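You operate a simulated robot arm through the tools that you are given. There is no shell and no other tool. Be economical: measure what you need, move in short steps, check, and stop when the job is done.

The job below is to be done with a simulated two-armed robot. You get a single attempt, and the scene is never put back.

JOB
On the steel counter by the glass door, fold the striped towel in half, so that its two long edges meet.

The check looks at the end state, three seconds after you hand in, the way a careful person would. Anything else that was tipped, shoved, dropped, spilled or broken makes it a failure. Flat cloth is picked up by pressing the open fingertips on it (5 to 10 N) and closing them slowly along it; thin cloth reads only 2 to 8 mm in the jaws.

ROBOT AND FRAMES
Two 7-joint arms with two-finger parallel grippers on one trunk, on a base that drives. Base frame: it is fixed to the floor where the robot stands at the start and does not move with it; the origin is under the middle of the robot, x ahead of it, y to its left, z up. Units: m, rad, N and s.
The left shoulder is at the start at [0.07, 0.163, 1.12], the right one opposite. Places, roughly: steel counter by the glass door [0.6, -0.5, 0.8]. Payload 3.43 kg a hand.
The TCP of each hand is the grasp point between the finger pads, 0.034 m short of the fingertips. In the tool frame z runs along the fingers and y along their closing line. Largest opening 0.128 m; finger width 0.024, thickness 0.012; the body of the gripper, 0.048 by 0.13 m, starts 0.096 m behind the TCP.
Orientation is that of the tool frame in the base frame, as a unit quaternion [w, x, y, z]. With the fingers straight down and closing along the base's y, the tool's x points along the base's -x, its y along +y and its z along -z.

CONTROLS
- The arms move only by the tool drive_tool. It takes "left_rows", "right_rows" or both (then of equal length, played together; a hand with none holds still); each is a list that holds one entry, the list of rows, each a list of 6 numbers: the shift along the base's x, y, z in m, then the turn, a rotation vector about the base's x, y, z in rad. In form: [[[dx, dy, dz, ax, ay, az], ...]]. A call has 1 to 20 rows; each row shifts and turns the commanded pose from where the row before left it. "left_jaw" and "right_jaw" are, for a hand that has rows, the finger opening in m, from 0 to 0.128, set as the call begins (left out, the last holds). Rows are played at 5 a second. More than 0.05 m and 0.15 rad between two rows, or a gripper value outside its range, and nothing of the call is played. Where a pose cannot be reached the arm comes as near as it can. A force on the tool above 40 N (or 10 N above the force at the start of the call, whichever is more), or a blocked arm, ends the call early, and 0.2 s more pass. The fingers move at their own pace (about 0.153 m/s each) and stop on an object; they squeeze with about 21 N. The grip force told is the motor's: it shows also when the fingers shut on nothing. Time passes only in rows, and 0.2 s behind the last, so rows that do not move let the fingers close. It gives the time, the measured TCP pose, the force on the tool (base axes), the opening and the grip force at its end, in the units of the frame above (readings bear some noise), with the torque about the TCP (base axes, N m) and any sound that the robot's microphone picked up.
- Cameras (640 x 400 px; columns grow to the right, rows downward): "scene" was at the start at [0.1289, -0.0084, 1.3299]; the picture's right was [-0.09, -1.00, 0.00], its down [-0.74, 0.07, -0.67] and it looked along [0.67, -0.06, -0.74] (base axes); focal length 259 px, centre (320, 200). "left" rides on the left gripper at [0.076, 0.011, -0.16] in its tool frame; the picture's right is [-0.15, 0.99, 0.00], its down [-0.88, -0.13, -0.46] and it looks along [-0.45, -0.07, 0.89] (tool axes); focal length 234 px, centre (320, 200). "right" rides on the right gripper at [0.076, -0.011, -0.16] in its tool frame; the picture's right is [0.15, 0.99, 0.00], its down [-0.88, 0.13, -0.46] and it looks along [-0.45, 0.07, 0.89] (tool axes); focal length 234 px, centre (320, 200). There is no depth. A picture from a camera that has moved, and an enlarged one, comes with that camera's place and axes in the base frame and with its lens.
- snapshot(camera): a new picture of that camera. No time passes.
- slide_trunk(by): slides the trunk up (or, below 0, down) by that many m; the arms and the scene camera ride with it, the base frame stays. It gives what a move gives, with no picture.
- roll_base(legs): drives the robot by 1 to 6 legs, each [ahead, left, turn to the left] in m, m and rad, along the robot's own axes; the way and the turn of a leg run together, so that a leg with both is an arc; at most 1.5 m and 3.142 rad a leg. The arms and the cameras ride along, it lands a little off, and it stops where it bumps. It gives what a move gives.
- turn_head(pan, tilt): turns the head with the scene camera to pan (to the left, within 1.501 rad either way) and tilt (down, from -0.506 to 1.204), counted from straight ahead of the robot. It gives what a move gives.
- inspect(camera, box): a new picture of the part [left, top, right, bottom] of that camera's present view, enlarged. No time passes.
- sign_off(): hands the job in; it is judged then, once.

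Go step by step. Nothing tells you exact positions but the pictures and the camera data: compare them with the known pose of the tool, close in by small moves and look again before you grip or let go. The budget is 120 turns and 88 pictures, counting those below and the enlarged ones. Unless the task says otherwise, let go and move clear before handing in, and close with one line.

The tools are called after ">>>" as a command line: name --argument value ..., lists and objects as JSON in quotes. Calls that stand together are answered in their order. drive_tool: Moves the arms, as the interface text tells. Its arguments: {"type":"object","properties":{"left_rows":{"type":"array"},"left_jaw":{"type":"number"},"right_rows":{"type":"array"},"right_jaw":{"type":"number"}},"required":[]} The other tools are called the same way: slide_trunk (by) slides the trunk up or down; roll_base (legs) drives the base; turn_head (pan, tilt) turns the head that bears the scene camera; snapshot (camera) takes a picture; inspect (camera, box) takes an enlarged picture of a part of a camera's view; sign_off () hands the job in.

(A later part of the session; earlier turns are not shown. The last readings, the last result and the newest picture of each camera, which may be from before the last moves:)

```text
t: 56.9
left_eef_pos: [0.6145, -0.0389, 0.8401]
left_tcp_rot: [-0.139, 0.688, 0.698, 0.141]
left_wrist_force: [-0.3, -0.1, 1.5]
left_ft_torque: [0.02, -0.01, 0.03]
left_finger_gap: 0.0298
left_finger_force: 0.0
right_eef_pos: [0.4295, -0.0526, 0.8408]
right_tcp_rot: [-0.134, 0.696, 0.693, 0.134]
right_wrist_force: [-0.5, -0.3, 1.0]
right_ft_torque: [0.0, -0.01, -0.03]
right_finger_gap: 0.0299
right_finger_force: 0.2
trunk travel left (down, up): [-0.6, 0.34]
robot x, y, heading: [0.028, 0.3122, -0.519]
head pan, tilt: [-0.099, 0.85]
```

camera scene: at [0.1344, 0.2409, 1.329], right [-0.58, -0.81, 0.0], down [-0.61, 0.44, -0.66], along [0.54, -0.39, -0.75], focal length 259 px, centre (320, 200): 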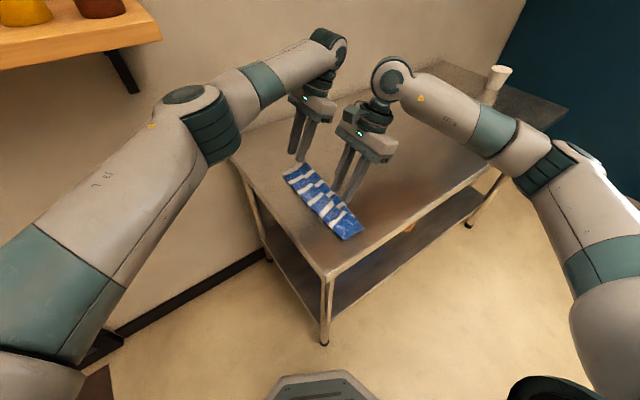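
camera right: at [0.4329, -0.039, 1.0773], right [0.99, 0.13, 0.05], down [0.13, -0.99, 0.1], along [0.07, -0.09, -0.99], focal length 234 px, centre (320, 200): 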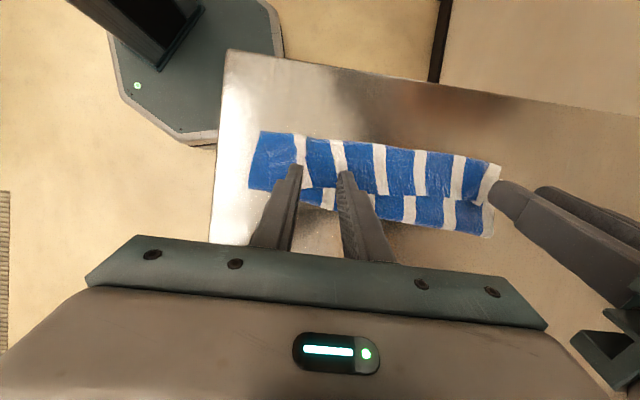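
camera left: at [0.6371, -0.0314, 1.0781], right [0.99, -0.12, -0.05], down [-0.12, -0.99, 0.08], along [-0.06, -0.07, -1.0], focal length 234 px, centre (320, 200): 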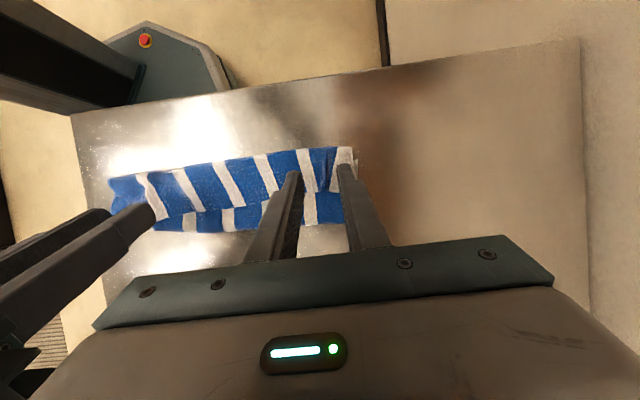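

Contact is just starting; 1.5 mm more and I'll begin closing.

>>> drive_tool --left_rows '[[[0, 0, -0.001, 0, 0, 0], [0, 0, -0.0008, 0, 0, 0], [0, 0, 0, 0, 0, 0]]]' --right_rows '[[[0, 0, -0.001, 0, 0, 0], [0, 0, -0.0008, 0, 0, 0], [0, 0, 0, 0, 0, 0]]]'

>>> drive_tool --left_rows '[[[0, 0, 0, 0, 0, 0], [0, 0, 0, 0, 0, 0]]]' --right_rows '[[[0, 0, 0, 0, 0, 0], [0, 0, 0, 0, 0, 0]]]' --left_jaw 0.023 --right_jaw 0.023

```text
t: 57.7
left_eef_pos: [0.615, -0.0402, 0.8379]
left_tcp_rot: [-0.137, 0.689, 0.698, 0.141]
left_wrist_force: [0.9, 0.5, 8.8]
left_ft_torque: [0.05, 0.02, -0.02]
left_finger_gap: 0.0298
left_finger_force: 0.1
right_eef_pos: [0.4277, -0.052, 0.8398]
right_tcp_rot: [-0.134, 0.695, 0.694, 0.133]
right_wrist_force: [1.1, -0.1, 3.0]
right_ft_torque: [0.0, 0.06, 0.0]
right_finger_gap: 0.0298
right_finger_force: 0.1
trunk travel left (down, up): [-0.6, 0.34]
robot x, y, heading: [0.0291, 0.3107, -0.523]
head pan, tilt: [-0.099, 0.85]
```

```text
t: 58.3
left_eef_pos: [0.6141, -0.0383, 0.8391]
left_tcp_rot: [-0.138, 0.689, 0.698, 0.14]
left_wrist_force: [1.1, -0.9, 11.6]
left_ft_torque: [0.01, 0.06, 0.0]
left_finger_gap: 0.0221
left_finger_force: 0.0
right_eef_pos: [0.4285, -0.0533, 0.8382]
right_tcp_rot: [-0.134, 0.695, 0.693, 0.135]
right_wrist_force: [-0.2, -0.5, 1.1]
right_ft_torque: [-0.01, 0.01, -0.01]
right_finger_gap: 0.0229
right_finger_force: 0.0
trunk travel left (down, up): [-0.6, 0.34]
robot x, y, heading: [0.0276, 0.3089, -0.522]
head pan, tilt: [-0.099, 0.85]
```

>>> drive_tool --left_rows '[[[0, 0, 0, 0, 0, 0], [0, 0, 0, 0, 0, 0], [0, 0, 0, 0, 0, 0]]]' --right_rows '[[[0, 0, -0.001, 0, 0, 0], [0, 0, -0.001, 0, 0, 0], [0, 0, 0, 0, 0, 0]]]'

>>> inspect --camera "left" --box '[240, 130, 400, 230]'

>>> inspect --camera "right" --box '[230, 110, 390, 210]'

```text
t: 59.1
left_eef_pos: [0.6149, -0.0393, 0.8385]
left_tcp_rot: [-0.137, 0.689, 0.698, 0.14]
left_wrist_force: [1.1, -1.4, 9.9]
left_ft_torque: [-0.01, 0.04, 0.01]
left_finger_gap: 0.0223
left_finger_force: 0.0
right_eef_pos: [0.4294, -0.0536, 0.8375]
right_tcp_rot: [-0.134, 0.695, 0.694, 0.135]
right_wrist_force: [-0.4, -0.4, 9.9]
right_ft_torque: [0.01, 0.19, -0.02]
right_finger_gap: 0.0229
right_finger_force: 0.0
trunk travel left (down, up): [-0.6, 0.34]
robot x, y, heading: [0.0255, 0.3128, -0.525]
head pan, tilt: [-0.099, 0.85]
```

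```text
4.00 times, centred on (320, 180) of left
camera zoom: at [0.624, -0.0306, 1.0149], right [0.99, -0.12, -0.05], down [-0.12, -0.99, 0.08], along [-0.06, -0.07, -1.0], focal length 937 px, centre (320, 280)
```

zoom: 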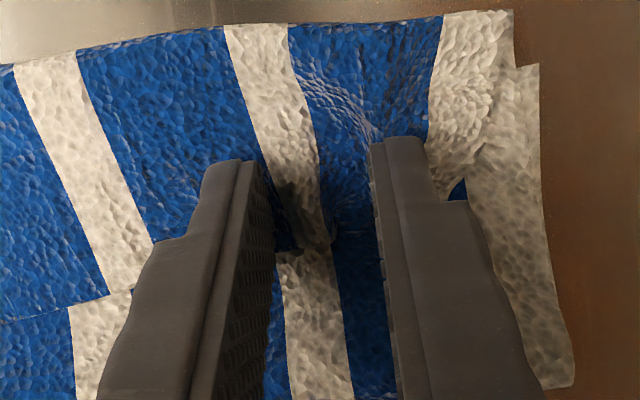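

```text
4.00 times, centred on (310, 160) of right
camera zoom: at [0.4177, -0.0418, 1.0141], right [0.99, 0.13, 0.06], down [0.13, -0.99, 0.1], along [0.07, -0.09, -0.99], focal length 937 px, centre (360, 360)
```

zoom: 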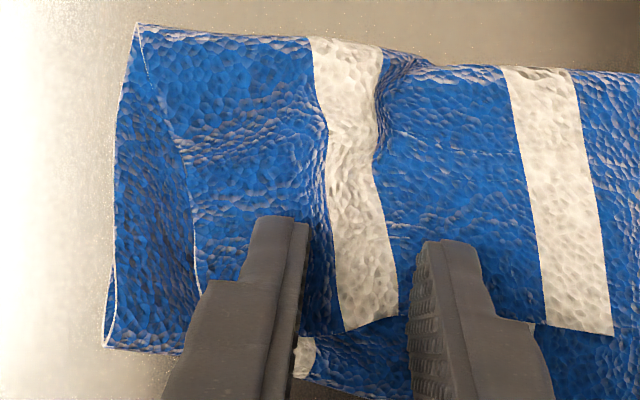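

Top layer is ridging up on both. Continuing to close with slightly more pressure.

>>> drive_tool --left_rows '[[[0, 0, -0.0005, 0, 0, 0], [0, 0, 0, 0, 0, 0]]]' --right_rows '[[[0, 0, -0.0005, 0, 0, 0], [0, 0, 0, 0, 0, 0]]]' --left_jaw 0.015 --right_jaw 0.015

>>> drive_tool --left_rows '[[[0, 0, -0.0003, 0, 0, 0], [0, 0, 0, 0, 0, 0]]]' --right_rows '[[[0, 0, -0.0003, 0, 0, 0], [0, 0, 0, 0, 0, 0]]]' --left_jaw 0.007 --right_jaw 0.007

>>> drive_tool --left_rows '[[[0, 0, 0, 0, 0, 0], [0, 0, 0, 0, 0, 0], [0, 0, 0, 0, 0, 0]]]' --right_rows '[[[0, 0, 0, 0, 0, 0], [0, 0, 0, 0, 0, 0], [0, 0, 0, 0, 0, 0]]]' --left_jaw 0.0 --right_jaw 0.0

>>> inspect --camera "left" --box '[240, 130, 400, 230]'

>>> inspect --camera "right" --box '[230, 110, 390, 210]'

```text
t: 59.7
left_eef_pos: [0.6139, -0.0389, 0.8375]
left_tcp_rot: [-0.138, 0.688, 0.699, 0.14]
left_wrist_force: [0.9, -1.3, 9.9]
left_ft_torque: [-0.01, 0.02, 0.02]
left_finger_gap: 0.0141
left_finger_force: 0.0
right_eef_pos: [0.429, -0.0543, 0.8381]
right_tcp_rot: [-0.132, 0.695, 0.694, 0.135]
right_wrist_force: [1.7, -1.2, 16.5]
right_ft_torque: [-0.03, 0.13, 0.02]
right_finger_gap: 0.0138
right_finger_force: 0.0
trunk travel left (down, up): [-0.6, 0.34]
robot x, y, heading: [0.0299, 0.3099, -0.525]
head pan, tilt: [-0.099, 0.85]
```

```text
t: 60.3
left_eef_pos: [0.614, -0.0379, 0.8378]
left_tcp_rot: [-0.138, 0.688, 0.698, 0.14]
left_wrist_force: [-0.2, -1.3, 7.5]
left_ft_torque: [-0.01, 0.05, -0.01]
left_finger_gap: 0.0063
left_finger_force: 0.1
right_eef_pos: [0.4279, -0.0527, 0.8379]
right_tcp_rot: [-0.132, 0.696, 0.693, 0.135]
right_wrist_force: [1.7, -0.9, 23.9]
right_ft_torque: [0.04, 0.08, 0.0]
right_finger_gap: 0.006
right_finger_force: 0.0
trunk travel left (down, up): [-0.6, 0.34]
robot x, y, heading: [0.0262, 0.3138, -0.521]
head pan, tilt: [-0.099, 0.85]
```

```text
t: 61.1
left_eef_pos: [0.612, -0.0385, 0.8378]
left_tcp_rot: [-0.138, 0.688, 0.698, 0.14]
left_wrist_force: [-0.1, -1.2, 4.6]
left_ft_torque: [-0.01, 0.01, 0.02]
left_finger_gap: 0.0022
left_finger_force: 20.8
right_eef_pos: [0.4284, -0.0522, 0.8387]
right_tcp_rot: [-0.132, 0.695, 0.694, 0.134]
right_wrist_force: [-2.9, 0.6, 29.1]
right_ft_torque: [0.01, 0.22, -0.01]
right_finger_gap: 0.0032
right_finger_force: 21.2
trunk travel left (down, up): [-0.6, 0.34]
robot x, y, heading: [0.0282, 0.3123, -0.527]
head pan, tilt: [-0.099, 0.85]
```

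```text
4.00 times, centred on (320, 180) of left
camera zoom: at [0.6229, -0.0296, 1.015], right [0.99, -0.12, -0.05], down [-0.12, -0.99, 0.08], along [-0.06, -0.07, -1.0], focal length 937 px, centre (320, 280)
```

zoom: 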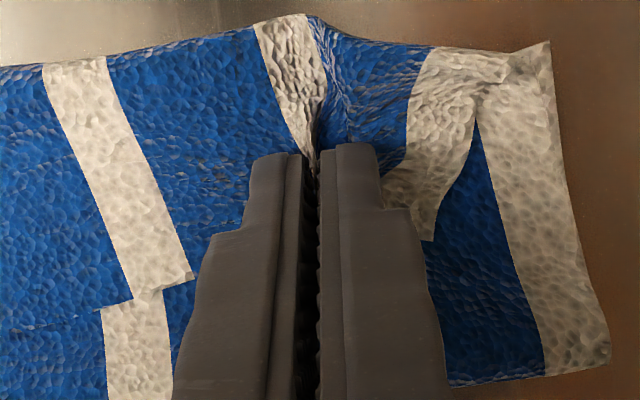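

```text
4.00 times, centred on (310, 160) of right
camera zoom: at [0.4166, -0.041, 1.0137], right [0.99, 0.13, 0.06], down [0.13, -0.99, 0.1], along [0.07, -0.09, -0.99], focal length 937 px, centre (360, 360)
```

zoom: 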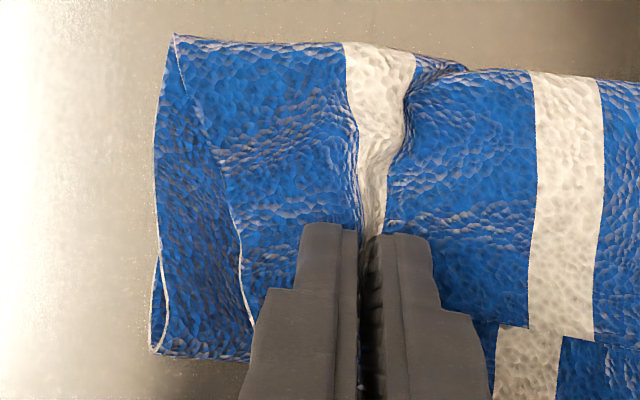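

Both hold the flap. Lifting straight up a little to check only the top layer comes along.

>>> drive_tool --left_rows '[[[0, 0, 0.012, 0, 0, 0], [0, 0, 0.014, 0, 0, 0], [0, 0, 0.016, 0, 0, 0], [0, 0, 0, 0, 0, 0]]]' --right_rows '[[[0, 0, 0.012, 0, 0, 0], [0, 0, 0.014, 0, 0, 0], [0, 0, 0.016, 0, 0, 0], [0, 0, 0, 0, 0, 0]]]'

>>> inspect --camera "scene" --box '[250, 100, 410, 250]'

>>> snapshot --camera "right"

```text
t: 62.1
left_eef_pos: [0.6148, -0.0397, 0.8787]
left_tcp_rot: [-0.139, 0.689, 0.697, 0.141]
left_wrist_force: [-0.2, -1.0, 0.2]
left_ft_torque: [0.0, 0.04, -0.02]
left_finger_gap: 0.002
left_finger_force: 20.6
right_eef_pos: [0.4298, -0.0523, 0.8773]
right_tcp_rot: [-0.135, 0.695, 0.693, 0.134]
right_wrist_force: [0.3, 0.3, -0.1]
right_ft_torque: [0.0, -0.03, -0.01]
right_finger_gap: 0.0024
right_finger_force: 21.2
trunk travel left (down, up): [-0.6, 0.34]
robot x, y, heading: [0.0291, 0.3067, -0.525]
head pan, tilt: [-0.099, 0.85]
```

```text
2.67 times, centred on (330, 175) of scene
camera zoom: at [0.1338, 0.239, 1.3289], right [-0.58, -0.81, 0.0], down [-0.61, 0.44, -0.66], along [0.54, -0.38, -0.75], focal length 691 px, centre (293, 267)
```

zoom: 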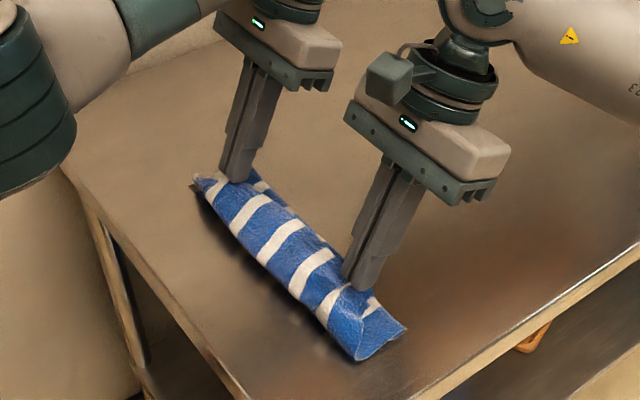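

```text
30 pictures are left
camera right: at [0.4188, -0.042, 1.0532], right [0.99, 0.13, 0.05], down [0.13, -0.99, 0.1], along [0.07, -0.09, -0.99], focal length 234 px, centre (320, 200)
```

right: 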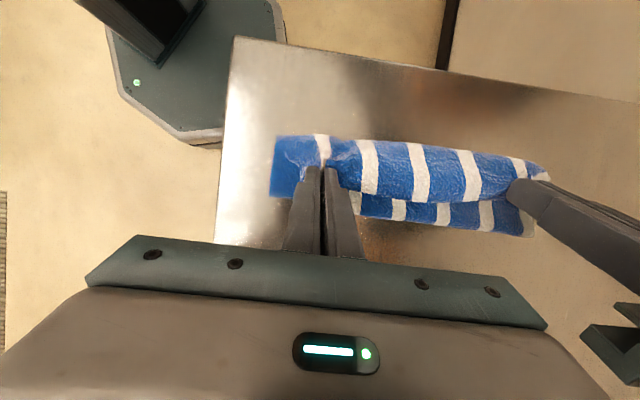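

Only the top flap lifts, and cleanly. Next I'll raise it and swing back to y≈−0.15 while tilting the fingers forward, so the lower layer re-lays and the fold line moves back to the middle.

>>> drive_tool --left_rows '[[[0, -0.0134, 0.02, -0.1, 0, 0], [0, -0.0134, 0.02, -0.1, 0, 0], [0, -0.0134, 0.02, -0.1, 0, 0], [0, -0.0163, -0.0091, -0.1, 0, 0], [0, -0.0163, -0.0091, -0.1, 0, 0], [0, -0.0163, -0.0091, -0.1, 0, 0], [0, -0.0163, -0.0091, -0.1, 0, 0], [0, 0, 0, 0, 0, 0]]]' --right_rows '[[[0, -0.0105, 0.02, -0.1, 0, 0], [0, -0.0105, 0.02, -0.1, 0, 0], [0, -0.0105, 0.02, -0.1, 0, 0], [0, -0.0128, -0.0088, -0.1, 0, 0], [0, -0.0128, -0.0088, -0.1, 0, 0], [0, -0.0128, -0.0088, -0.1, 0, 0], [0, -0.0128, -0.0088, -0.1, 0, 0], [0, 0, 0, 0, 0, 0]]]'

>>> snapshot --camera "left"

>>> inspect --camera "scene" --box '[250, 100, 410, 250]'

```text
t: 63.9
left_eef_pos: [0.6154, -0.1448, 0.9029]
left_tcp_rot: [0.106, 0.694, 0.704, -0.107]
left_wrist_force: [-0.2, 0.1, 1.1]
left_ft_torque: [-0.03, 0.01, 0.02]
left_finger_gap: 0.002
left_finger_force: 21.1
right_eef_pos: [0.4292, -0.1367, 0.9037]
right_tcp_rot: [0.113, 0.699, 0.697, -0.113]
right_wrist_force: [0.3, 0.0, 0.9]
right_ft_torque: [0.0, 0.0, 0.02]
right_finger_gap: 0.0025
right_finger_force: 21.2
trunk travel left (down, up): [-0.6, 0.34]
robot x, y, heading: [0.026, 0.314, -0.519]
head pan, tilt: [-0.099, 0.85]
```

```text
29 pictures are left
camera left: at [0.6253, -0.0244, 1.0319], right [0.99, -0.13, 0.04], down [-0.12, -0.71, 0.7], along [-0.06, -0.7, -0.71], focal length 234 px, centre (320, 200)
```

left: 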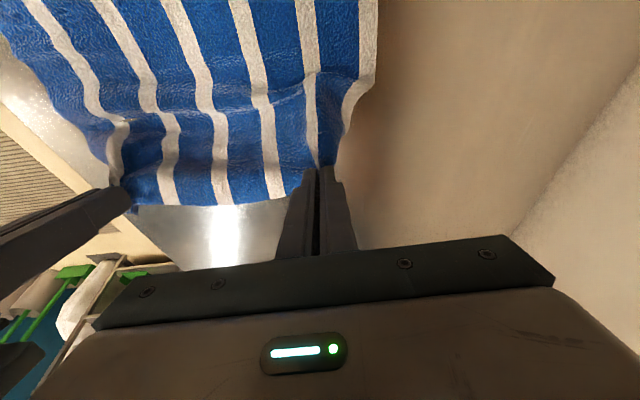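

```text
2.67 times, centred on (330, 175) of scene
camera zoom: at [0.1334, 0.2392, 1.329], right [-0.58, -0.81, 0.0], down [-0.61, 0.44, -0.66], along [0.54, -0.38, -0.75], focal length 691 px, centre (293, 267)
```

zoom: 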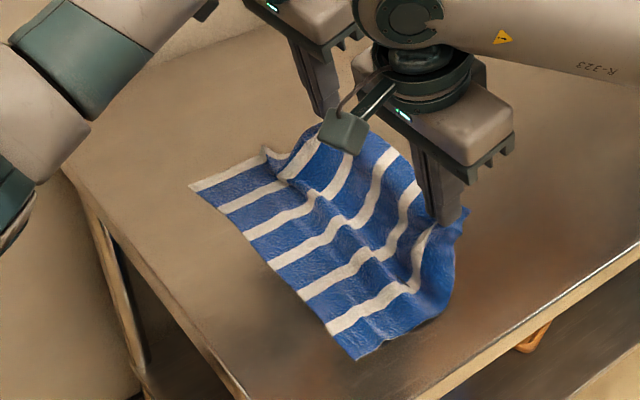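

Excellent: the lower layer is flat again with its left edge at y≈−0.005 to −0.010. Now I'll arc forward with strong tilt, spreading the hands slightly to smooth the edge.

>>> drive_tool --left_rows '[[[0.0025, 0.0278, 0.016, -0.12, 0, 0], [0.0025, 0.0265, 0.001, -0.12, 0, 0], [0.0025, 0.0265, -0.005, -0.12, 0, 0], [0.0025, 0.024, -0.012, -0.12, 0, 0], [0.0025, 0.0206, -0.017, -0.12, 0, 0], [0, 0, 0, 0, 0, 0]]]' --right_rows '[[[-0.0025, 0.0197, 0.016, -0.12, 0, 0], [-0.0025, 0.0265, 0.001, -0.12, 0, 0], [-0.0025, 0.0265, -0.005, -0.12, 0, 0], [-0.0025, 0.024, -0.012, -0.12, 0, 0], [-0.0025, 0.0206, -0.017, -0.12, 0, 0], [0, 0, 0, 0, 0, 0]]]'

>>> snapshot --camera "left"

>>> snapshot --camera "right"

```text
t: 65.3
left_eef_pos: [0.626, -0.0188, 0.8848]
left_tcp_rot: [0.305, 0.633, 0.639, -0.312]
left_wrist_force: [-27.2, -0.6, -0.6]
left_ft_torque: [0.03, 0.41, -0.86]
left_finger_gap: 0.0046
left_finger_force: 20.9
right_eef_pos: [0.4169, -0.0192, 0.8857]
right_tcp_rot: [0.316, 0.635, 0.632, -0.312]
right_wrist_force: [26.7, -0.4, 0.5]
right_ft_torque: [0.0, -0.55, 0.76]
right_finger_gap: 0.0028
right_finger_force: 20.7
trunk travel left (down, up): [-0.6, 0.34]
robot x, y, heading: [0.0249, 0.3104, -0.523]
head pan, tilt: [-0.099, 0.85]
```

```text
27 pictures are left
camera left: at [0.6362, 0.1527, 0.9234], right [0.99, -0.09, 0.1], down [-0.12, -0.19, 0.97], along [-0.06, -0.98, -0.2], focal length 234 px, centre (320, 200)
```

left: 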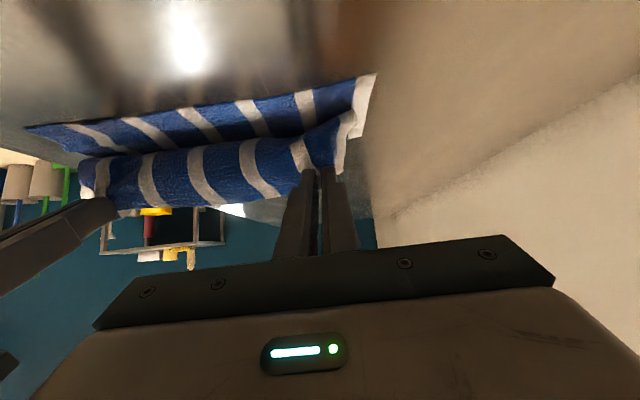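

```text
26 pictures are left
camera right: at [0.4067, 0.1531, 0.9208], right [0.99, 0.09, -0.11], down [0.12, -0.17, 0.98], along [0.07, -0.98, -0.18], focal length 234 px, centre (320, 200)
```

right: 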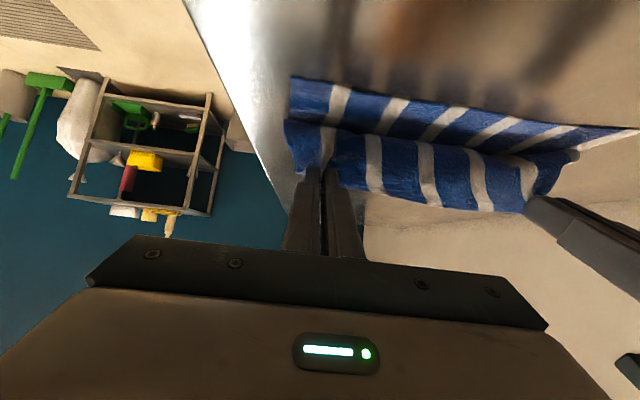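

The free edge now points up, as wanted. I'll relax the sideways tension a bit, then continue forward and down to a low, taut incline.

>>> drive_tool --left_rows '[[[-0.003, 0.0164, -0.019, -0.12, 0, 0], [-0.001, 0.014, -0.016, -0.12, 0, 0], [0, 0.008, -0.008, -0.06, 0, 0], [0, 0, 0, 0, 0, 0]]]' --right_rows '[[[0.003, 0.0164, -0.019, -0.12, 0, 0], [0.001, 0.014, -0.016, -0.12, 0, 0], [0, 0.006, -0.008, -0.06, 0, 0], [0, 0, 0, 0, 0, 0]]]'

>>> snapshot --camera "left"

>>> snapshot --camera "right"

```text
t: 66.3
left_eef_pos: [0.6239, 0.019, 0.8431]
left_tcp_rot: [0.397, 0.579, 0.587, -0.403]
left_wrist_force: [-11.8, 0.2, -0.6]
left_ft_torque: [0.0, 0.01, -0.44]
left_finger_gap: 0.0017
left_finger_force: 21.3
right_eef_pos: [0.4205, 0.0162, 0.8419]
right_tcp_rot: [0.406, 0.58, 0.579, -0.404]
right_wrist_force: [11.5, -0.6, 0.2]
right_ft_torque: [0.0, -0.15, 0.42]
right_finger_gap: 0.0023
right_finger_force: 20.9
trunk travel left (down, up): [-0.6, 0.34]
robot x, y, heading: [0.0256, 0.3123, -0.524]
head pan, tilt: [-0.099, 0.85]
```

```text
25 pictures are left
camera left: at [0.6333, 0.196, 0.8281], right [0.99, -0.05, 0.12], down [-0.12, 0.11, 0.99], along [-0.06, -0.99, 0.1], focal length 234 px, centre (320, 200)
```

left: 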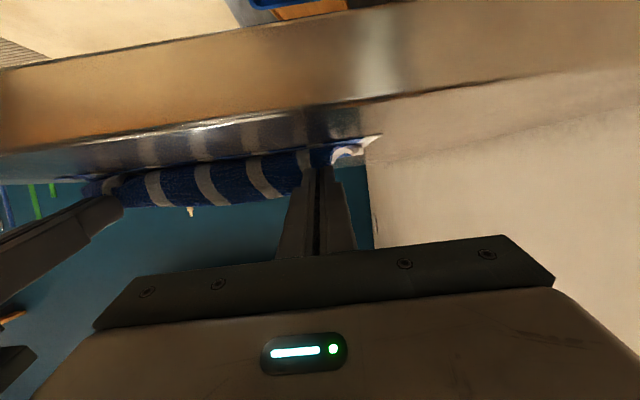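

```text
24 pictures are left
camera right: at [0.4106, 0.1931, 0.8252], right [0.99, 0.05, -0.13], down [0.13, 0.13, 0.98], along [0.07, -0.99, 0.12], focal length 234 px, centre (320, 200)
```

right: 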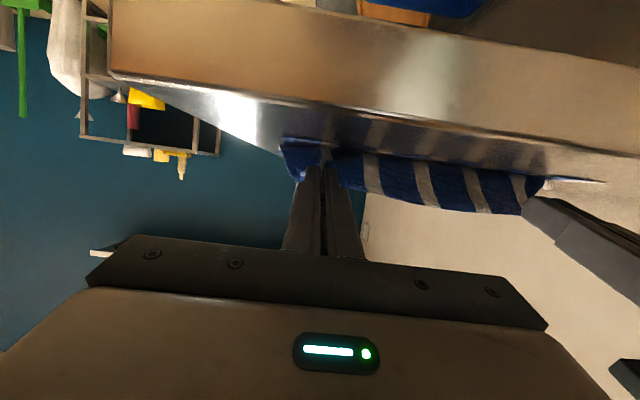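

Edge stands up at y≈−0.013 over the lower edge. I'll tilt slightly more, then release and withdraw the fingers along +y.

>>> drive_tool --left_rows '[[[-0.001, 0.002, -0.001, -0.1, 0, 0], [0, 0.004, -0.002, -0.1, 0, 0], [0, 0, 0, 0, 0, 0]]]' --right_rows '[[[0.001, 0.002, -0.001, -0.1, 0, 0], [0, 0.004, -0.002, -0.1, 0, 0], [0, 0, 0, 0, 0, 0]]]'

>>> drive_tool --left_rows '[[[0, 0, 0, 0, 0, 0], [0, 0, 0, 0, 0, 0], [0, 0, 0, 0, 0, 0]]]' --right_rows '[[[0, 0, 0, 0, 0, 0], [0, 0, 0, 0, 0, 0], [0, 0, 0, 0, 0, 0]]]' --left_jaw 0.024 --right_jaw 0.024

>>> snapshot --camera "left"

>>> snapshot --camera "right"

```text
t: 67.1
left_eef_pos: [0.6215, 0.027, 0.8386]
left_tcp_rot: [0.451, 0.537, 0.543, -0.461]
left_wrist_force: [-12.9, -1.5, -0.7]
left_ft_torque: [0.02, -0.12, -0.45]
left_finger_gap: 0.0018
left_finger_force: 20.5
right_eef_pos: [0.4197, -0.0032, 0.8434]
right_tcp_rot: [0.462, 0.537, 0.536, -0.459]
right_wrist_force: [12.2, 2.2, 0.8]
right_ft_torque: [0.0, -0.06, 0.51]
right_finger_gap: 0.0021
right_finger_force: 21.1
right hand out of reach, approached as far as the arm can: row 2
trunk travel left (down, up): [-0.6, 0.34]
robot x, y, heading: [0.0281, 0.3111, -0.525]
head pan, tilt: [-0.099, 0.85]
```

```text
t: 67.9
left_eef_pos: [0.6219, 0.0247, 0.839]
left_tcp_rot: [0.453, 0.537, 0.543, -0.46]
left_wrist_force: [-0.2, -0.4, 1.2]
left_ft_torque: [-0.01, 0.04, 0.04]
left_finger_gap: 0.0242
left_finger_force: 0.1
right_eef_pos: [0.4208, -0.0026, 0.8422]
right_tcp_rot: [0.46, 0.538, 0.537, -0.459]
right_wrist_force: [-0.2, -0.3, 0.3]
right_ft_torque: [-0.05, 0.0, 0.02]
right_finger_gap: 0.0242
right_finger_force: 0.1
trunk travel left (down, up): [-0.6, 0.34]
robot x, y, heading: [0.0272, 0.3117, -0.522]
head pan, tilt: [-0.099, 0.85]
```

```text
23 pictures are left
camera left: at [0.6326, 0.1957, 0.7907], right [0.99, -0.02, 0.13], down [-0.12, 0.3, 0.95], along [-0.06, -0.95, 0.3], focal length 234 px, centre (320, 200)
```

left: 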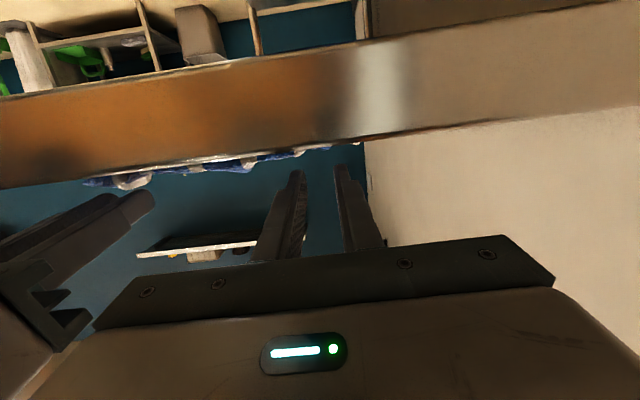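

```text
22 pictures are left
camera right: at [0.4099, 0.1664, 0.7919], right [0.99, 0.02, -0.14], down [0.13, 0.31, 0.94], along [0.07, -0.95, 0.31], focal length 234 px, centre (320, 200)
```

right: 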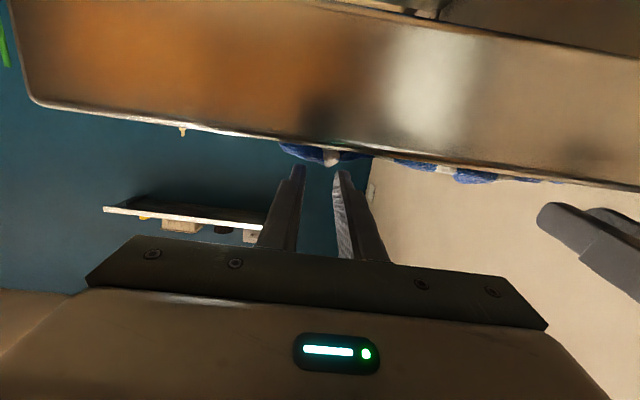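

Released. Retreating upward and untilting to look.

>>> drive_tool --left_rows '[[[0, 0.003, 0.02, 0, 0, 0], [0, 0.005, 0.03, 0.1, 0, 0], [0, 0.005, 0.03, 0.14, 0, 0], [0, 0.01, 0.03, 0.14, 0, 0], [0, 0.02, 0.03, 0.14, 0, 0], [0, 0.03, 0.02, 0.14, 0, 0], [0, 0.03, 0.02, 0.14, 0, 0], [0, 0.03, 0, 0.14, 0, 0], [0, 0, 0, 0.14, 0, 0]]]' --right_rows '[[[0, 0, 0.02, 0, 0, 0], [0, 0, 0.03, 0.1, 0, 0], [0, 0, 0.03, 0.14, 0, 0], [-0.01, 0, 0.03, 0.14, 0, 0], [-0.02, -0.02, 0.03, 0.14, 0, 0], [-0.02, -0.03, 0.02, 0.14, 0, 0], [-0.02, -0.04, 0.02, 0.14, 0, 0], [0, -0.03, 0, 0.14, 0, 0], [0, 0, 0, 0.14, 0, 0]]]'

>>> inspect --camera "scene" --box '[260, 145, 372, 245]'

```text
t: 69.9
left_eef_pos: [0.6204, 0.1587, 1.0211]
left_tcp_rot: [0.113, 0.694, 0.702, -0.113]
left_wrist_force: [-0.4, 0.1, 0.9]
left_ft_torque: [0.0, 0.0, -0.01]
left_finger_gap: 0.0239
left_finger_force: 0.1
right_eef_pos: [0.3477, -0.1229, 1.0239]
right_tcp_rot: [0.12, 0.697, 0.697, -0.118]
right_wrist_force: [0.8, 1.0, 0.2]
right_ft_torque: [0.0, 0.03, -0.02]
right_finger_gap: 0.0239
right_finger_force: 0.1
trunk travel left (down, up): [-0.6, 0.34]
robot x, y, heading: [0.0234, 0.313, -0.523]
head pan, tilt: [-0.099, 0.85]
```

```text
4.00 times, centred on (316, 195) of scene
camera zoom: at [0.1307, 0.2388, 1.3292], right [-0.58, -0.81, 0.0], down [-0.61, 0.44, -0.66], along [0.54, -0.38, -0.75], focal length 1036 px, centre (336, 220)
```

zoom: 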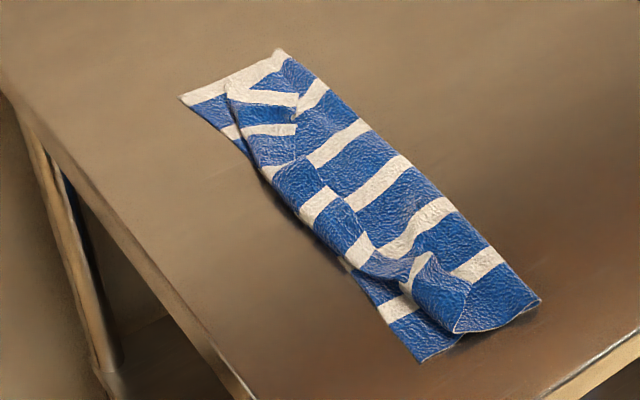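

The fold line is good now (y≈−0.097) and the lower edge is at y≈−0.003, but 3 cm of the upper edge is still curled back on top. I'll use the open fingers of both hands as a four-tine rake: start just inside the fold, skim over the upper layer toward +y and flip the flap over.

>>> drive_tool --left_rows '[[[-0.0019, -0.0315, -0.0176, 0.059, 0, 0], [-0.0019, -0.0315, -0.0176, 0.059, 0, 0], [-0.0019, -0.0315, -0.0176, 0.059, 0, 0], [-0.0019, -0.0315, -0.0176, 0.059, 0, 0], [-0.0019, -0.0315, -0.0176, 0.059, 0, 0], [-0.0019, -0.0315, -0.0176, 0.059, 0, 0], [-0.0019, -0.0315, -0.0176, 0.059, 0, 0], [-0.0019, -0.0315, -0.0176, 0.059, 0, 0], [0, 0, 0, 0, 0, 0]]]' --right_rows '[[[0.0125, 0.0037, -0.018, 0.059, 0, 0], [0.0125, 0.0037, -0.018, 0.059, 0, 0], [0.0125, 0.0037, -0.018, 0.059, 0, 0], [0.0125, 0.0037, -0.018, 0.059, 0, 0], [0.0125, 0.0037, -0.018, 0.059, 0, 0], [0.0125, 0.0037, -0.018, 0.059, 0, 0], [0.0125, 0.0037, -0.018, 0.059, 0, 0], [0.0125, 0.0037, -0.018, 0.059, 0, 0], [0, 0, 0, 0, 0, 0]]]' --left_jaw 0.1 --right_jaw 0.1

>>> snapshot --camera "left"

>>> snapshot --camera "right"

```text
t: 71.9
left_eef_pos: [0.6087, -0.0931, 0.8775]
left_tcp_rot: [-0.052, 0.7, 0.711, 0.052]
left_wrist_force: [-0.4, 0.0, 0.0]
left_ft_torque: [-0.06, 0.01, 0.0]
left_finger_gap: 0.0998
left_finger_force: 0.1
right_eef_pos: [0.4514, -0.0921, 0.879]
right_tcp_rot: [-0.046, 0.706, 0.705, 0.047]
right_wrist_force: [-0.3, 0.2, 0.0]
right_ft_torque: [-0.01, -0.04, 0.04]
right_finger_gap: 0.1
right_finger_force: 0.2
trunk travel left (down, up): [-0.6, 0.34]
robot x, y, heading: [0.0272, 0.3133, -0.519]
head pan, tilt: [-0.099, 0.85]
```

```text
20 pictures are left
camera left: at [0.6183, -0.041, 1.0473], right [0.99, -0.13, -0.02], down [-0.12, -0.94, 0.32], along [-0.06, -0.32, -0.95], focal length 234 px, centre (320, 200)
```

left: 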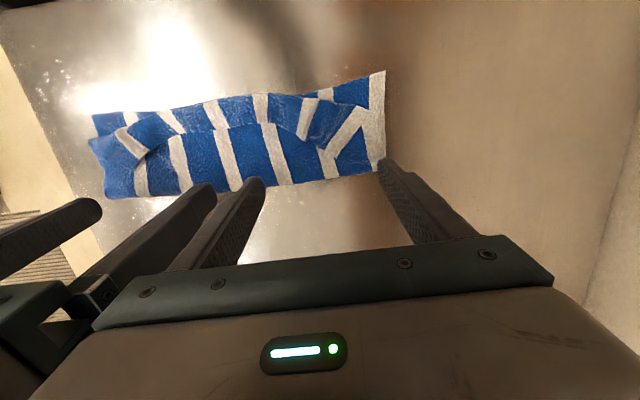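

```text
19 pictures are left
camera right: at [0.4403, -0.0381, 1.0462], right [0.99, 0.14, 0.02], down [0.13, -0.93, 0.34], along [0.07, -0.33, -0.94], focal length 234 px, centre (320, 200)
```

right: 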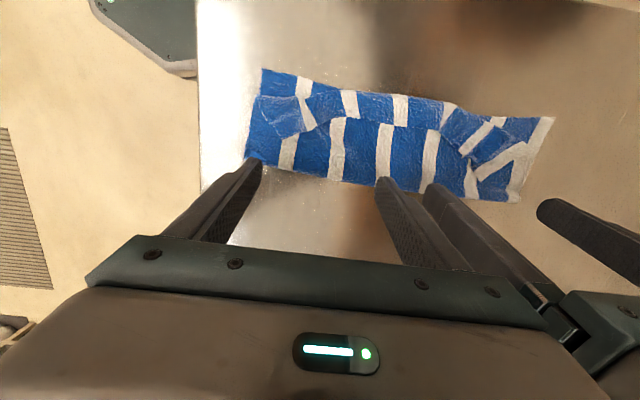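

Now I see it well: flap tips at (0.62, −0.07) and (0.43, −0.055), and the middle flap edge at y≈−0.038. I'll narrow the tines, center them on the two corner flaps and lower to skim height.

>>> drive_tool --left_rows '[[[0.006, 0, -0.01, 0, 0, 0], [0.005, 0, -0.01, 0, 0, 0], [0, 0, -0.01, 0, 0, 0], [0, 0, -0.005, 0, 0, 0], [0, 0, -0.002, 0, 0, 0], [0, 0, 0, 0, 0, 0]]]' --right_rows '[[[-0.012, 0, -0.01, 0, 0, 0], [-0.011, 0.004, -0.01, 0, 0, 0], [0, 0, -0.01, 0, 0, 0], [0, 0, -0.005, 0, 0, 0], [0, 0, -0.002, 0, 0, 0], [0, 0, 0, 0, 0, 0]]]' --left_jaw 0.045 --right_jaw 0.045

```text
t: 73.3
left_eef_pos: [0.6179, -0.0936, 0.8416]
left_tcp_rot: [-0.053, 0.7, 0.71, 0.053]
left_wrist_force: [-0.5, -0.1, -0.2]
left_ft_torque: [0.01, -0.02, 0.01]
left_finger_gap: 0.0449
left_finger_force: 0.1
right_eef_pos: [0.428, -0.0905, 0.8427]
right_tcp_rot: [-0.046, 0.707, 0.705, 0.047]
right_wrist_force: [-0.8, 0.2, 2.6]
right_ft_torque: [-0.03, 0.07, -0.01]
right_finger_gap: 0.0451
right_finger_force: 0.1
trunk travel left (down, up): [-0.6, 0.34]
robot x, y, heading: [0.0271, 0.3123, -0.521]
head pan, tilt: [-0.099, 0.85]
```

Skim height reached (right touching lightly). Sweeping +y by 5 cm, then checking.

>>> drive_tool --left_rows '[[[0, 0.005, -0.001, 0, 0, 0], [0, 0.01, 0, 0, 0, 0], [0, 0.01, 0, 0, 0, 0], [0, 0.01, 0, 0, 0, 0], [0, 0.01, 0, 0, 0, 0], [0, 0.005, 0, 0, 0, 0]]]' --right_rows '[[[0, 0.005, 0.0005, 0, 0, 0], [0, 0.01, 0, 0, 0, 0], [0, 0.01, 0, 0, 0, 0], [0, 0.01, 0, 0, 0, 0], [0, 0.01, 0, 0, 0, 0], [0, 0.005, 0, 0, 0, 0]]]'

>>> snapshot --camera "left"

>>> snapshot --camera "right"

```text
t: 74.7
left_eef_pos: [0.619, -0.0429, 0.8401]
left_tcp_rot: [-0.054, 0.7, 0.71, 0.053]
left_wrist_force: [-0.6, 0.4, -0.3]
left_ft_torque: [0.0, -0.01, -0.01]
left_finger_gap: 0.0452
left_finger_force: 0.0
right_eef_pos: [0.4269, -0.0406, 0.8421]
right_tcp_rot: [-0.046, 0.707, 0.704, 0.047]
right_wrist_force: [-0.2, 0.0, -0.2]
right_ft_torque: [-0.03, 0.01, 0.01]
right_finger_gap: 0.0449
right_finger_force: 0.1
trunk travel left (down, up): [-0.6, 0.34]
robot x, y, heading: [0.0263, 0.309, -0.522]
head pan, tilt: [-0.099, 0.85]
```

```text
18 pictures are left
camera left: at [0.6283, 0.008, 1.0089], right [0.99, -0.13, -0.02], down [-0.12, -0.94, 0.32], along [-0.06, -0.31, -0.95], focal length 234 px, centre (320, 200)
```

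left: 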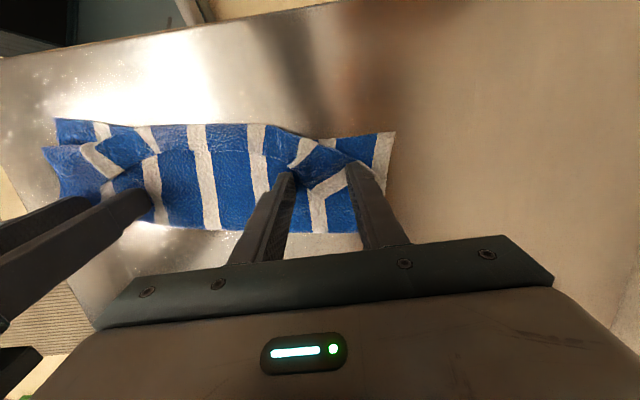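

```text
17 pictures are left
camera right: at [0.4168, 0.0145, 1.0099], right [0.99, 0.14, 0.02], down [0.13, -0.93, 0.34], along [0.07, -0.33, -0.94], focal length 234 px, centre (320, 200)
```

right: 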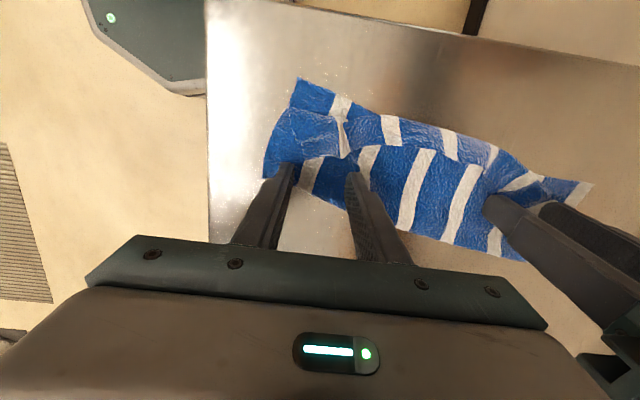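

The tines have reached the flap edges and are lifting them. Continue sweeping 5 cm more.

>>> drive_tool --left_rows '[[[0, 0.01, 0, 0, 0, 0], [0, 0.01, 0, 0, 0, 0], [0, 0.01, 0, 0, 0, 0], [0, 0.01, 0, 0, 0, 0], [0, 0.01, 0, 0, 0, 0]]]' --right_rows '[[[0, 0.01, 0, 0, 0, 0], [0, 0.01, 0, 0, 0, 0], [0, 0.01, 0, 0, 0, 0], [0, 0.01, 0, 0, 0, 0], [0, 0.01, 0, 0, 0, 0]]]'

>>> snapshot --camera "left"

>>> snapshot --camera "right"

```text
t: 75.9
left_eef_pos: [0.6189, 0.0064, 0.8391]
left_tcp_rot: [-0.053, 0.7, 0.71, 0.052]
left_wrist_force: [-0.7, 0.8, -0.6]
left_ft_torque: [0.02, -0.03, 0.0]
left_finger_gap: 0.0451
left_finger_force: 0.1
right_eef_pos: [0.4271, 0.0108, 0.8413]
right_tcp_rot: [-0.047, 0.707, 0.704, 0.046]
right_wrist_force: [0.4, 0.2, 0.6]
right_ft_torque: [-0.02, 0.02, 0.0]
right_finger_gap: 0.0451
right_finger_force: 0.1
trunk travel left (down, up): [-0.6, 0.34]
robot x, y, heading: [0.0275, 0.3111, -0.526]
head pan, tilt: [-0.099, 0.85]
```

```text
16 pictures are left
camera left: at [0.6285, 0.0583, 1.009], right [0.99, -0.13, -0.02], down [-0.12, -0.94, 0.32], along [-0.06, -0.32, -0.95], focal length 234 px, centre (320, 200)
```

left: 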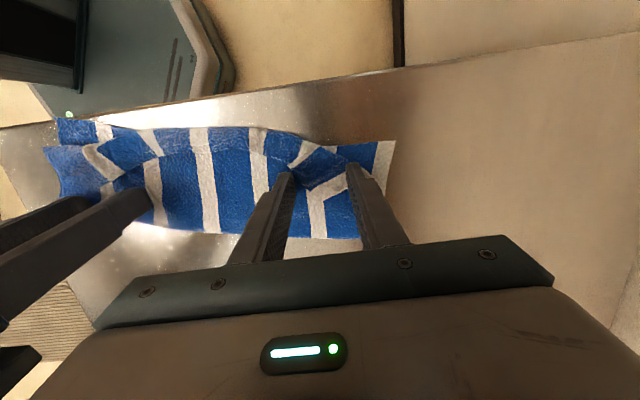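

```text
15 pictures are left
camera right: at [0.4169, 0.0653, 1.0101], right [0.99, 0.14, 0.02], down [0.13, -0.93, 0.34], along [0.07, -0.33, -0.94], focal length 234 px, centre (320, 200)
```

right: 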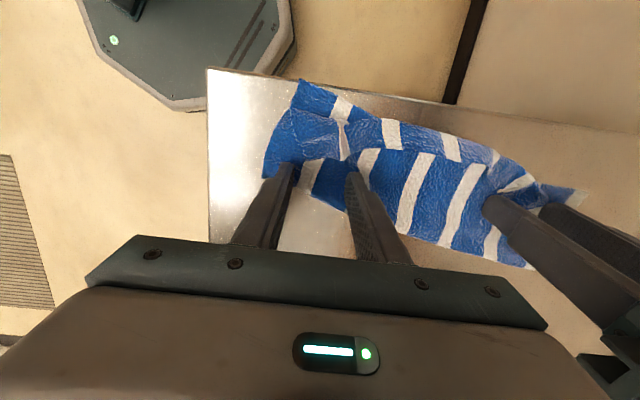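

The whole towel slid 5 cm toward +y instead (still safely on the counter and now easier to reach). I'll use the right hand to pin the fold side down while the left tines rake the far corner flap.

>>> drive_tool --right_rows '[[[0, -0.004, 0.01, 0, 0, 0], [0.015, -0.014, 0.015, 0, 0, 0], [0.015, -0.014, 0, 0, 0, 0], [0.015, -0.014, 0, 0, 0, 0], [0, 0, -0.012, 0, 0, 0], [0, 0, -0.011, 0, 0, 0], [0, 0, -0.003, 0, 0, 0], [0, 0, 0, 0, 0, 0]]]' --right_jaw 0.03

```text
t: 77.7
left_eef_pos: [0.6174, 0.0054, 0.8406]
left_tcp_rot: [-0.053, 0.7, 0.71, 0.053]
left_wrist_force: [0.3, -0.7, -0.5]
left_ft_torque: [-0.03, -0.02, 0.0]
left_finger_gap: 0.0448
left_finger_force: 0.1
right_eef_pos: [0.4719, -0.0357, 0.841]
right_tcp_rot: [-0.046, 0.706, 0.705, 0.047]
right_wrist_force: [0.6, 0.3, -0.8]
right_ft_torque: [0.02, -0.02, 0.02]
right_finger_gap: 0.0302
right_finger_force: 0.0
trunk travel left (down, up): [-0.6, 0.34]
robot x, y, heading: [0.0252, 0.3108, -0.52]
head pan, tilt: [-0.099, 0.85]
```

>>> drive_tool --right_rows '[[[0, 0, -0.002, 0, 0, 0], [0, 0, -0.0015, 0, 0, 0], [0, 0, -0.001, 0, 0, 0], [0, 0, 0, 0, 0, 0]]]'

>>> drive_tool --left_rows '[[[0, 0.008, 0.0, 0, 0, 0], [0, 0.01, 0, 0, 0, 0], [0, 0.01, 0, 0, 0, 0], [0, 0.01, 0, 0, 0, 0], [0, 0.007, 0, 0, 0, 0]]]'

>>> snapshot --camera "left"

```text
t: 78.7
left_eef_pos: [0.6177, 0.0063, 0.8404]
left_tcp_rot: [-0.053, 0.7, 0.71, 0.052]
left_wrist_force: [0.1, 0.2, 0.1]
left_ft_torque: [0.03, 0.0, 0.05]
left_finger_gap: 0.0451
left_finger_force: 0.0
right_eef_pos: [0.4718, -0.0351, 0.8359]
right_tcp_rot: [-0.046, 0.707, 0.705, 0.046]
right_wrist_force: [-0.1, 0.4, 0.1]
right_ft_torque: [-0.01, 0.03, 0.01]
right_finger_gap: 0.0299
right_finger_force: 0.1
trunk travel left (down, up): [-0.6, 0.34]
robot x, y, heading: [0.0263, 0.3108, -0.524]
head pan, tilt: [-0.099, 0.85]
```

```text
t: 79.9
left_eef_pos: [0.6184, 0.0513, 0.8403]
left_tcp_rot: [-0.052, 0.7, 0.71, 0.053]
left_wrist_force: [-0.1, -0.6, 0.6]
left_ft_torque: [0.01, -0.03, -0.01]
left_finger_gap: 0.0451
left_finger_force: 0.1
right_eef_pos: [0.4728, -0.0361, 0.8373]
right_tcp_rot: [-0.046, 0.707, 0.704, 0.046]
right_wrist_force: [-0.1, -0.5, 0.7]
right_ft_torque: [0.0, 0.02, -0.01]
right_finger_gap: 0.0301
right_finger_force: 0.0
trunk travel left (down, up): [-0.6, 0.34]
robot x, y, heading: [0.0278, 0.3087, -0.522]
head pan, tilt: [-0.099, 0.85]
```

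```text
14 pictures are left
camera left: at [0.6291, 0.1028, 1.0094], right [0.99, -0.13, -0.02], down [-0.12, -0.94, 0.32], along [-0.06, -0.31, -0.95], focal length 234 px, centre (320, 200)
```

left: 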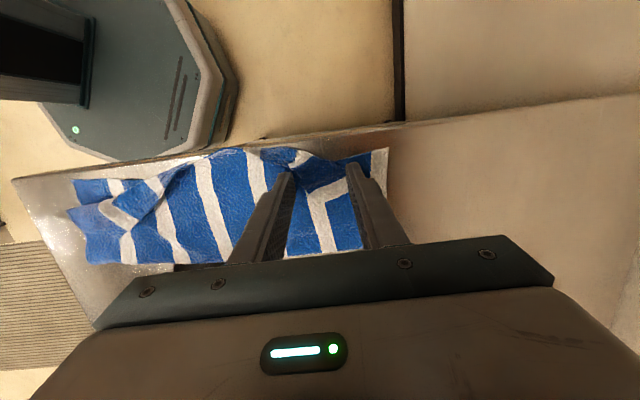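

The holder missed the cloth (fold side is now at y≈−0.01), so the towel slid again, to about y −0.01–0.08. I'll place both hands on its upper layer, press lightly and slide it back away from the counter end.

>>> drive_tool --left_rows '[[[0, -0.003, 0.015, 0, 0, 0], [0, -0.018, 0.005, 0, 0, 0], [0, -0.019, 0, 0, 0, 0], [0, 0, -0.012, 0, 0, 0], [0, 0, -0.006, 0, 0, 0], [0, 0, 0, 0, 0, 0]]]' --right_rows '[[[0, 0, 0.015, 0, 0, 0], [0, 0.025, 0.008, 0, 0, 0], [0, 0.027, 0, 0, 0, 0], [0, 0, -0.012, 0, 0, 0], [0, 0, -0.005, 0, 0, 0], [0, 0, 0, 0, 0, 0]]]'

```text
t: 81.3
left_eef_pos: [0.618, 0.0104, 0.8415]
left_tcp_rot: [-0.053, 0.7, 0.71, 0.053]
left_wrist_force: [-0.1, -0.1, -0.2]
left_ft_torque: [0.01, 0.01, 0.02]
left_finger_gap: 0.0452
left_finger_force: 0.0
right_eef_pos: [0.4715, 0.0164, 0.842]
right_tcp_rot: [-0.046, 0.707, 0.704, 0.047]
right_wrist_force: [-0.7, -0.3, -0.2]
right_ft_torque: [0.01, -0.02, 0.0]
right_finger_gap: 0.0301
right_finger_force: 0.0
trunk travel left (down, up): [-0.6, 0.34]
robot x, y, heading: [0.0274, 0.312, -0.528]
head pan, tilt: [-0.099, 0.85]
```

>>> drive_tool --left_rows '[[[0, 0, -0.002, 0, 0, 0], [0, 0, -0.001, 0, 0, 0], [0, 0, -0.001, 0, 0, 0], [0, 0, 0, 0, 0, 0]]]' --right_rows '[[[0, 0, -0.002, 0, 0, 0], [0, 0, -0.001, 0, 0, 0], [0, 0, -0.001, 0, 0, 0], [0, 0, 0, 0, 0, 0]]]'

```text
t: 82.3
left_eef_pos: [0.6187, 0.012, 0.8378]
left_tcp_rot: [-0.052, 0.7, 0.71, 0.053]
left_wrist_force: [0.2, 0.6, -0.2]
left_ft_torque: [-0.01, -0.01, 0.01]
left_finger_gap: 0.0453
left_finger_force: 0.1
right_eef_pos: [0.4714, 0.0171, 0.8392]
right_tcp_rot: [-0.047, 0.707, 0.704, 0.046]
right_wrist_force: [-0.8, -0.7, -0.4]
right_ft_torque: [0.01, -0.03, -0.01]
right_finger_gap: 0.0298
right_finger_force: 0.0
trunk travel left (down, up): [-0.6, 0.34]
robot x, y, heading: [0.0264, 0.3144, -0.519]
head pan, tilt: [-0.099, 0.85]
```

>>> drive_tool --left_rows '[[[0, 0, -0.001, 0, 0, 0], [0, 0, -0.001, 0, 0, 0], [0, 0, 0, 0, 0, 0]]]' --right_rows '[[[0, 0, -0.001, 0, 0, 0], [0, 0, -0.001, 0, 0, 0], [0, 0, 0, 0, 0, 0]]]'

```text
t: 83.1
left_eef_pos: [0.6187, 0.0112, 0.8358]
left_tcp_rot: [-0.052, 0.7, 0.71, 0.053]
left_wrist_force: [0.9, -0.9, 4.6]
left_ft_torque: [-0.07, -0.02, 0.02]
left_finger_gap: 0.0448
left_finger_force: 0.0
right_eef_pos: [0.4726, 0.0165, 0.837]
right_tcp_rot: [-0.046, 0.707, 0.704, 0.046]
right_wrist_force: [0.2, -0.4, 2.7]
right_ft_torque: [-0.04, 0.0, 0.02]
right_finger_gap: 0.0297
right_finger_force: 0.1
trunk travel left (down, up): [-0.6, 0.34]
robot x, y, heading: [0.0278, 0.313, -0.52]
head pan, tilt: [-0.099, 0.85]
```

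Contact. Now dragging the stack back (−y), the near side slightly more to square it up.

>>> drive_tool --left_rows '[[[0, 0, -0.0007, 0, 0, 0], [0, -0.008, 0, 0, 0, 0], [0, -0.008, 0, 0, 0, 0], [0, -0.008, 0, 0, 0, 0], [0, -0.008, 0, 0, 0, 0], [0, -0.008, 0, 0, 0, 0], [0, 0, 0, 0, 0, 0]]]' --right_rows '[[[0, 0, -0.001, 0, 0, 0], [0, -0.011, 0, 0, 0, 0], [0, -0.011, 0, 0, 0, 0], [0, -0.011, 0, 0, 0, 0], [0, -0.011, 0, 0, 0, 0], [0, -0.011, 0, 0, 0, 0], [0, 0, 0, 0, 0, 0]]]'

>>> snapshot --camera "left"

```text
t: 84.7
left_eef_pos: [0.6172, -0.0266, 0.8367]
left_tcp_rot: [-0.051, 0.701, 0.71, 0.053]
left_wrist_force: [-2.0, 0.7, 9.5]
left_ft_torque: [0.0, 0.09, 0.02]
left_finger_gap: 0.0451
left_finger_force: 0.0
right_eef_pos: [0.4714, -0.038, 0.8368]
right_tcp_rot: [-0.045, 0.706, 0.705, 0.047]
right_wrist_force: [0.2, 1.8, 11.2]
right_ft_torque: [0.0, 0.03, 0.01]
right_finger_gap: 0.0299
right_finger_force: 0.1
trunk travel left (down, up): [-0.6, 0.34]
robot x, y, heading: [0.0299, 0.3071, -0.52]
head pan, tilt: [-0.099, 0.85]
```

```text
13 pictures are left
camera left: at [0.6272, 0.024, 1.006], right [0.99, -0.13, -0.02], down [-0.12, -0.94, 0.32], along [-0.06, -0.32, -0.95], focal length 234 px, centre (320, 200)
```

left: 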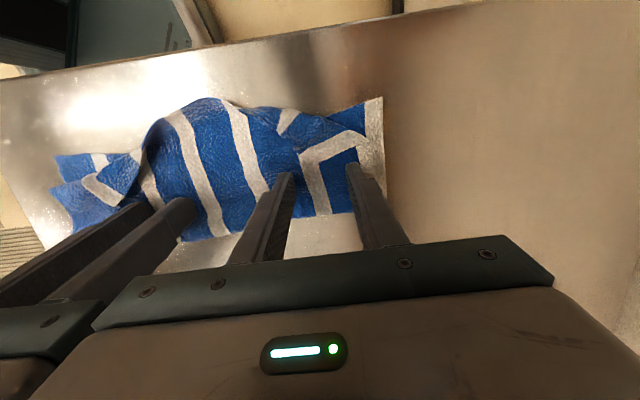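

The middle of the upper edge has now flipped out by itself; only the two corner flaps remain. The right hand is pinning the stack (11 N), so the left now rakes the far corner flap toward +y.

>>> drive_tool --left_rows '[[[0, 0, 0.003, 0, 0, 0], [0.012, 0, 0.001, 0, 0, 0], [0, 0, -0.0005, 0, 0, 0], [0, 0.01, 0, 0, 0, 0], [0, 0.01, 0, 0, 0, 0], [0, 0.01, 0, 0, 0, 0], [0, 0.01, 0, 0, 0, 0], [0, 0.01, 0, 0, 0, 0], [0, 0.01, 0, 0, 0, 0]]]' --left_jaw 0.03

>>> snapshot --camera "left"

```text
t: 86.7
left_eef_pos: [0.6296, 0.0322, 0.8404]
left_tcp_rot: [-0.052, 0.7, 0.71, 0.053]
left_wrist_force: [-0.6, 0.6, -0.2]
left_ft_torque: [0.02, 0.01, -0.01]
left_finger_gap: 0.0302
left_finger_force: 0.0
right_eef_pos: [0.4712, -0.0384, 0.8372]
right_tcp_rot: [-0.045, 0.707, 0.704, 0.047]
right_wrist_force: [-0.1, 0.1, 23.0]
right_ft_torque: [-0.16, 0.13, 0.02]
right_finger_gap: 0.0301
right_finger_force: 0.2
trunk travel left (down, up): [-0.6, 0.34]
robot x, y, heading: [0.0279, 0.3099, -0.523]
head pan, tilt: [-0.099, 0.85]
```

```text
12 pictures are left
camera left: at [0.6393, 0.084, 1.0088], right [0.99, -0.13, -0.02], down [-0.12, -0.94, 0.32], along [-0.06, -0.32, -0.95], focal length 234 px, centre (320, 200)
```

left: 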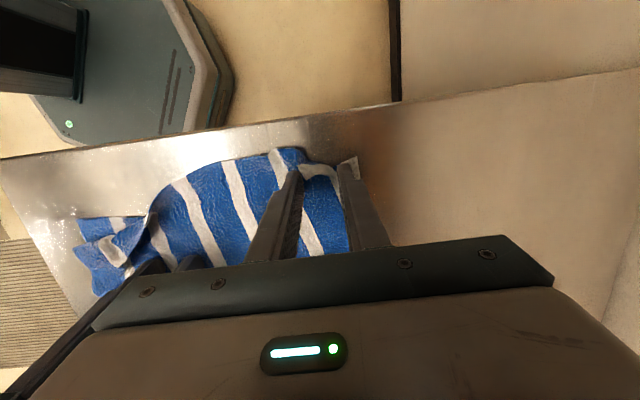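

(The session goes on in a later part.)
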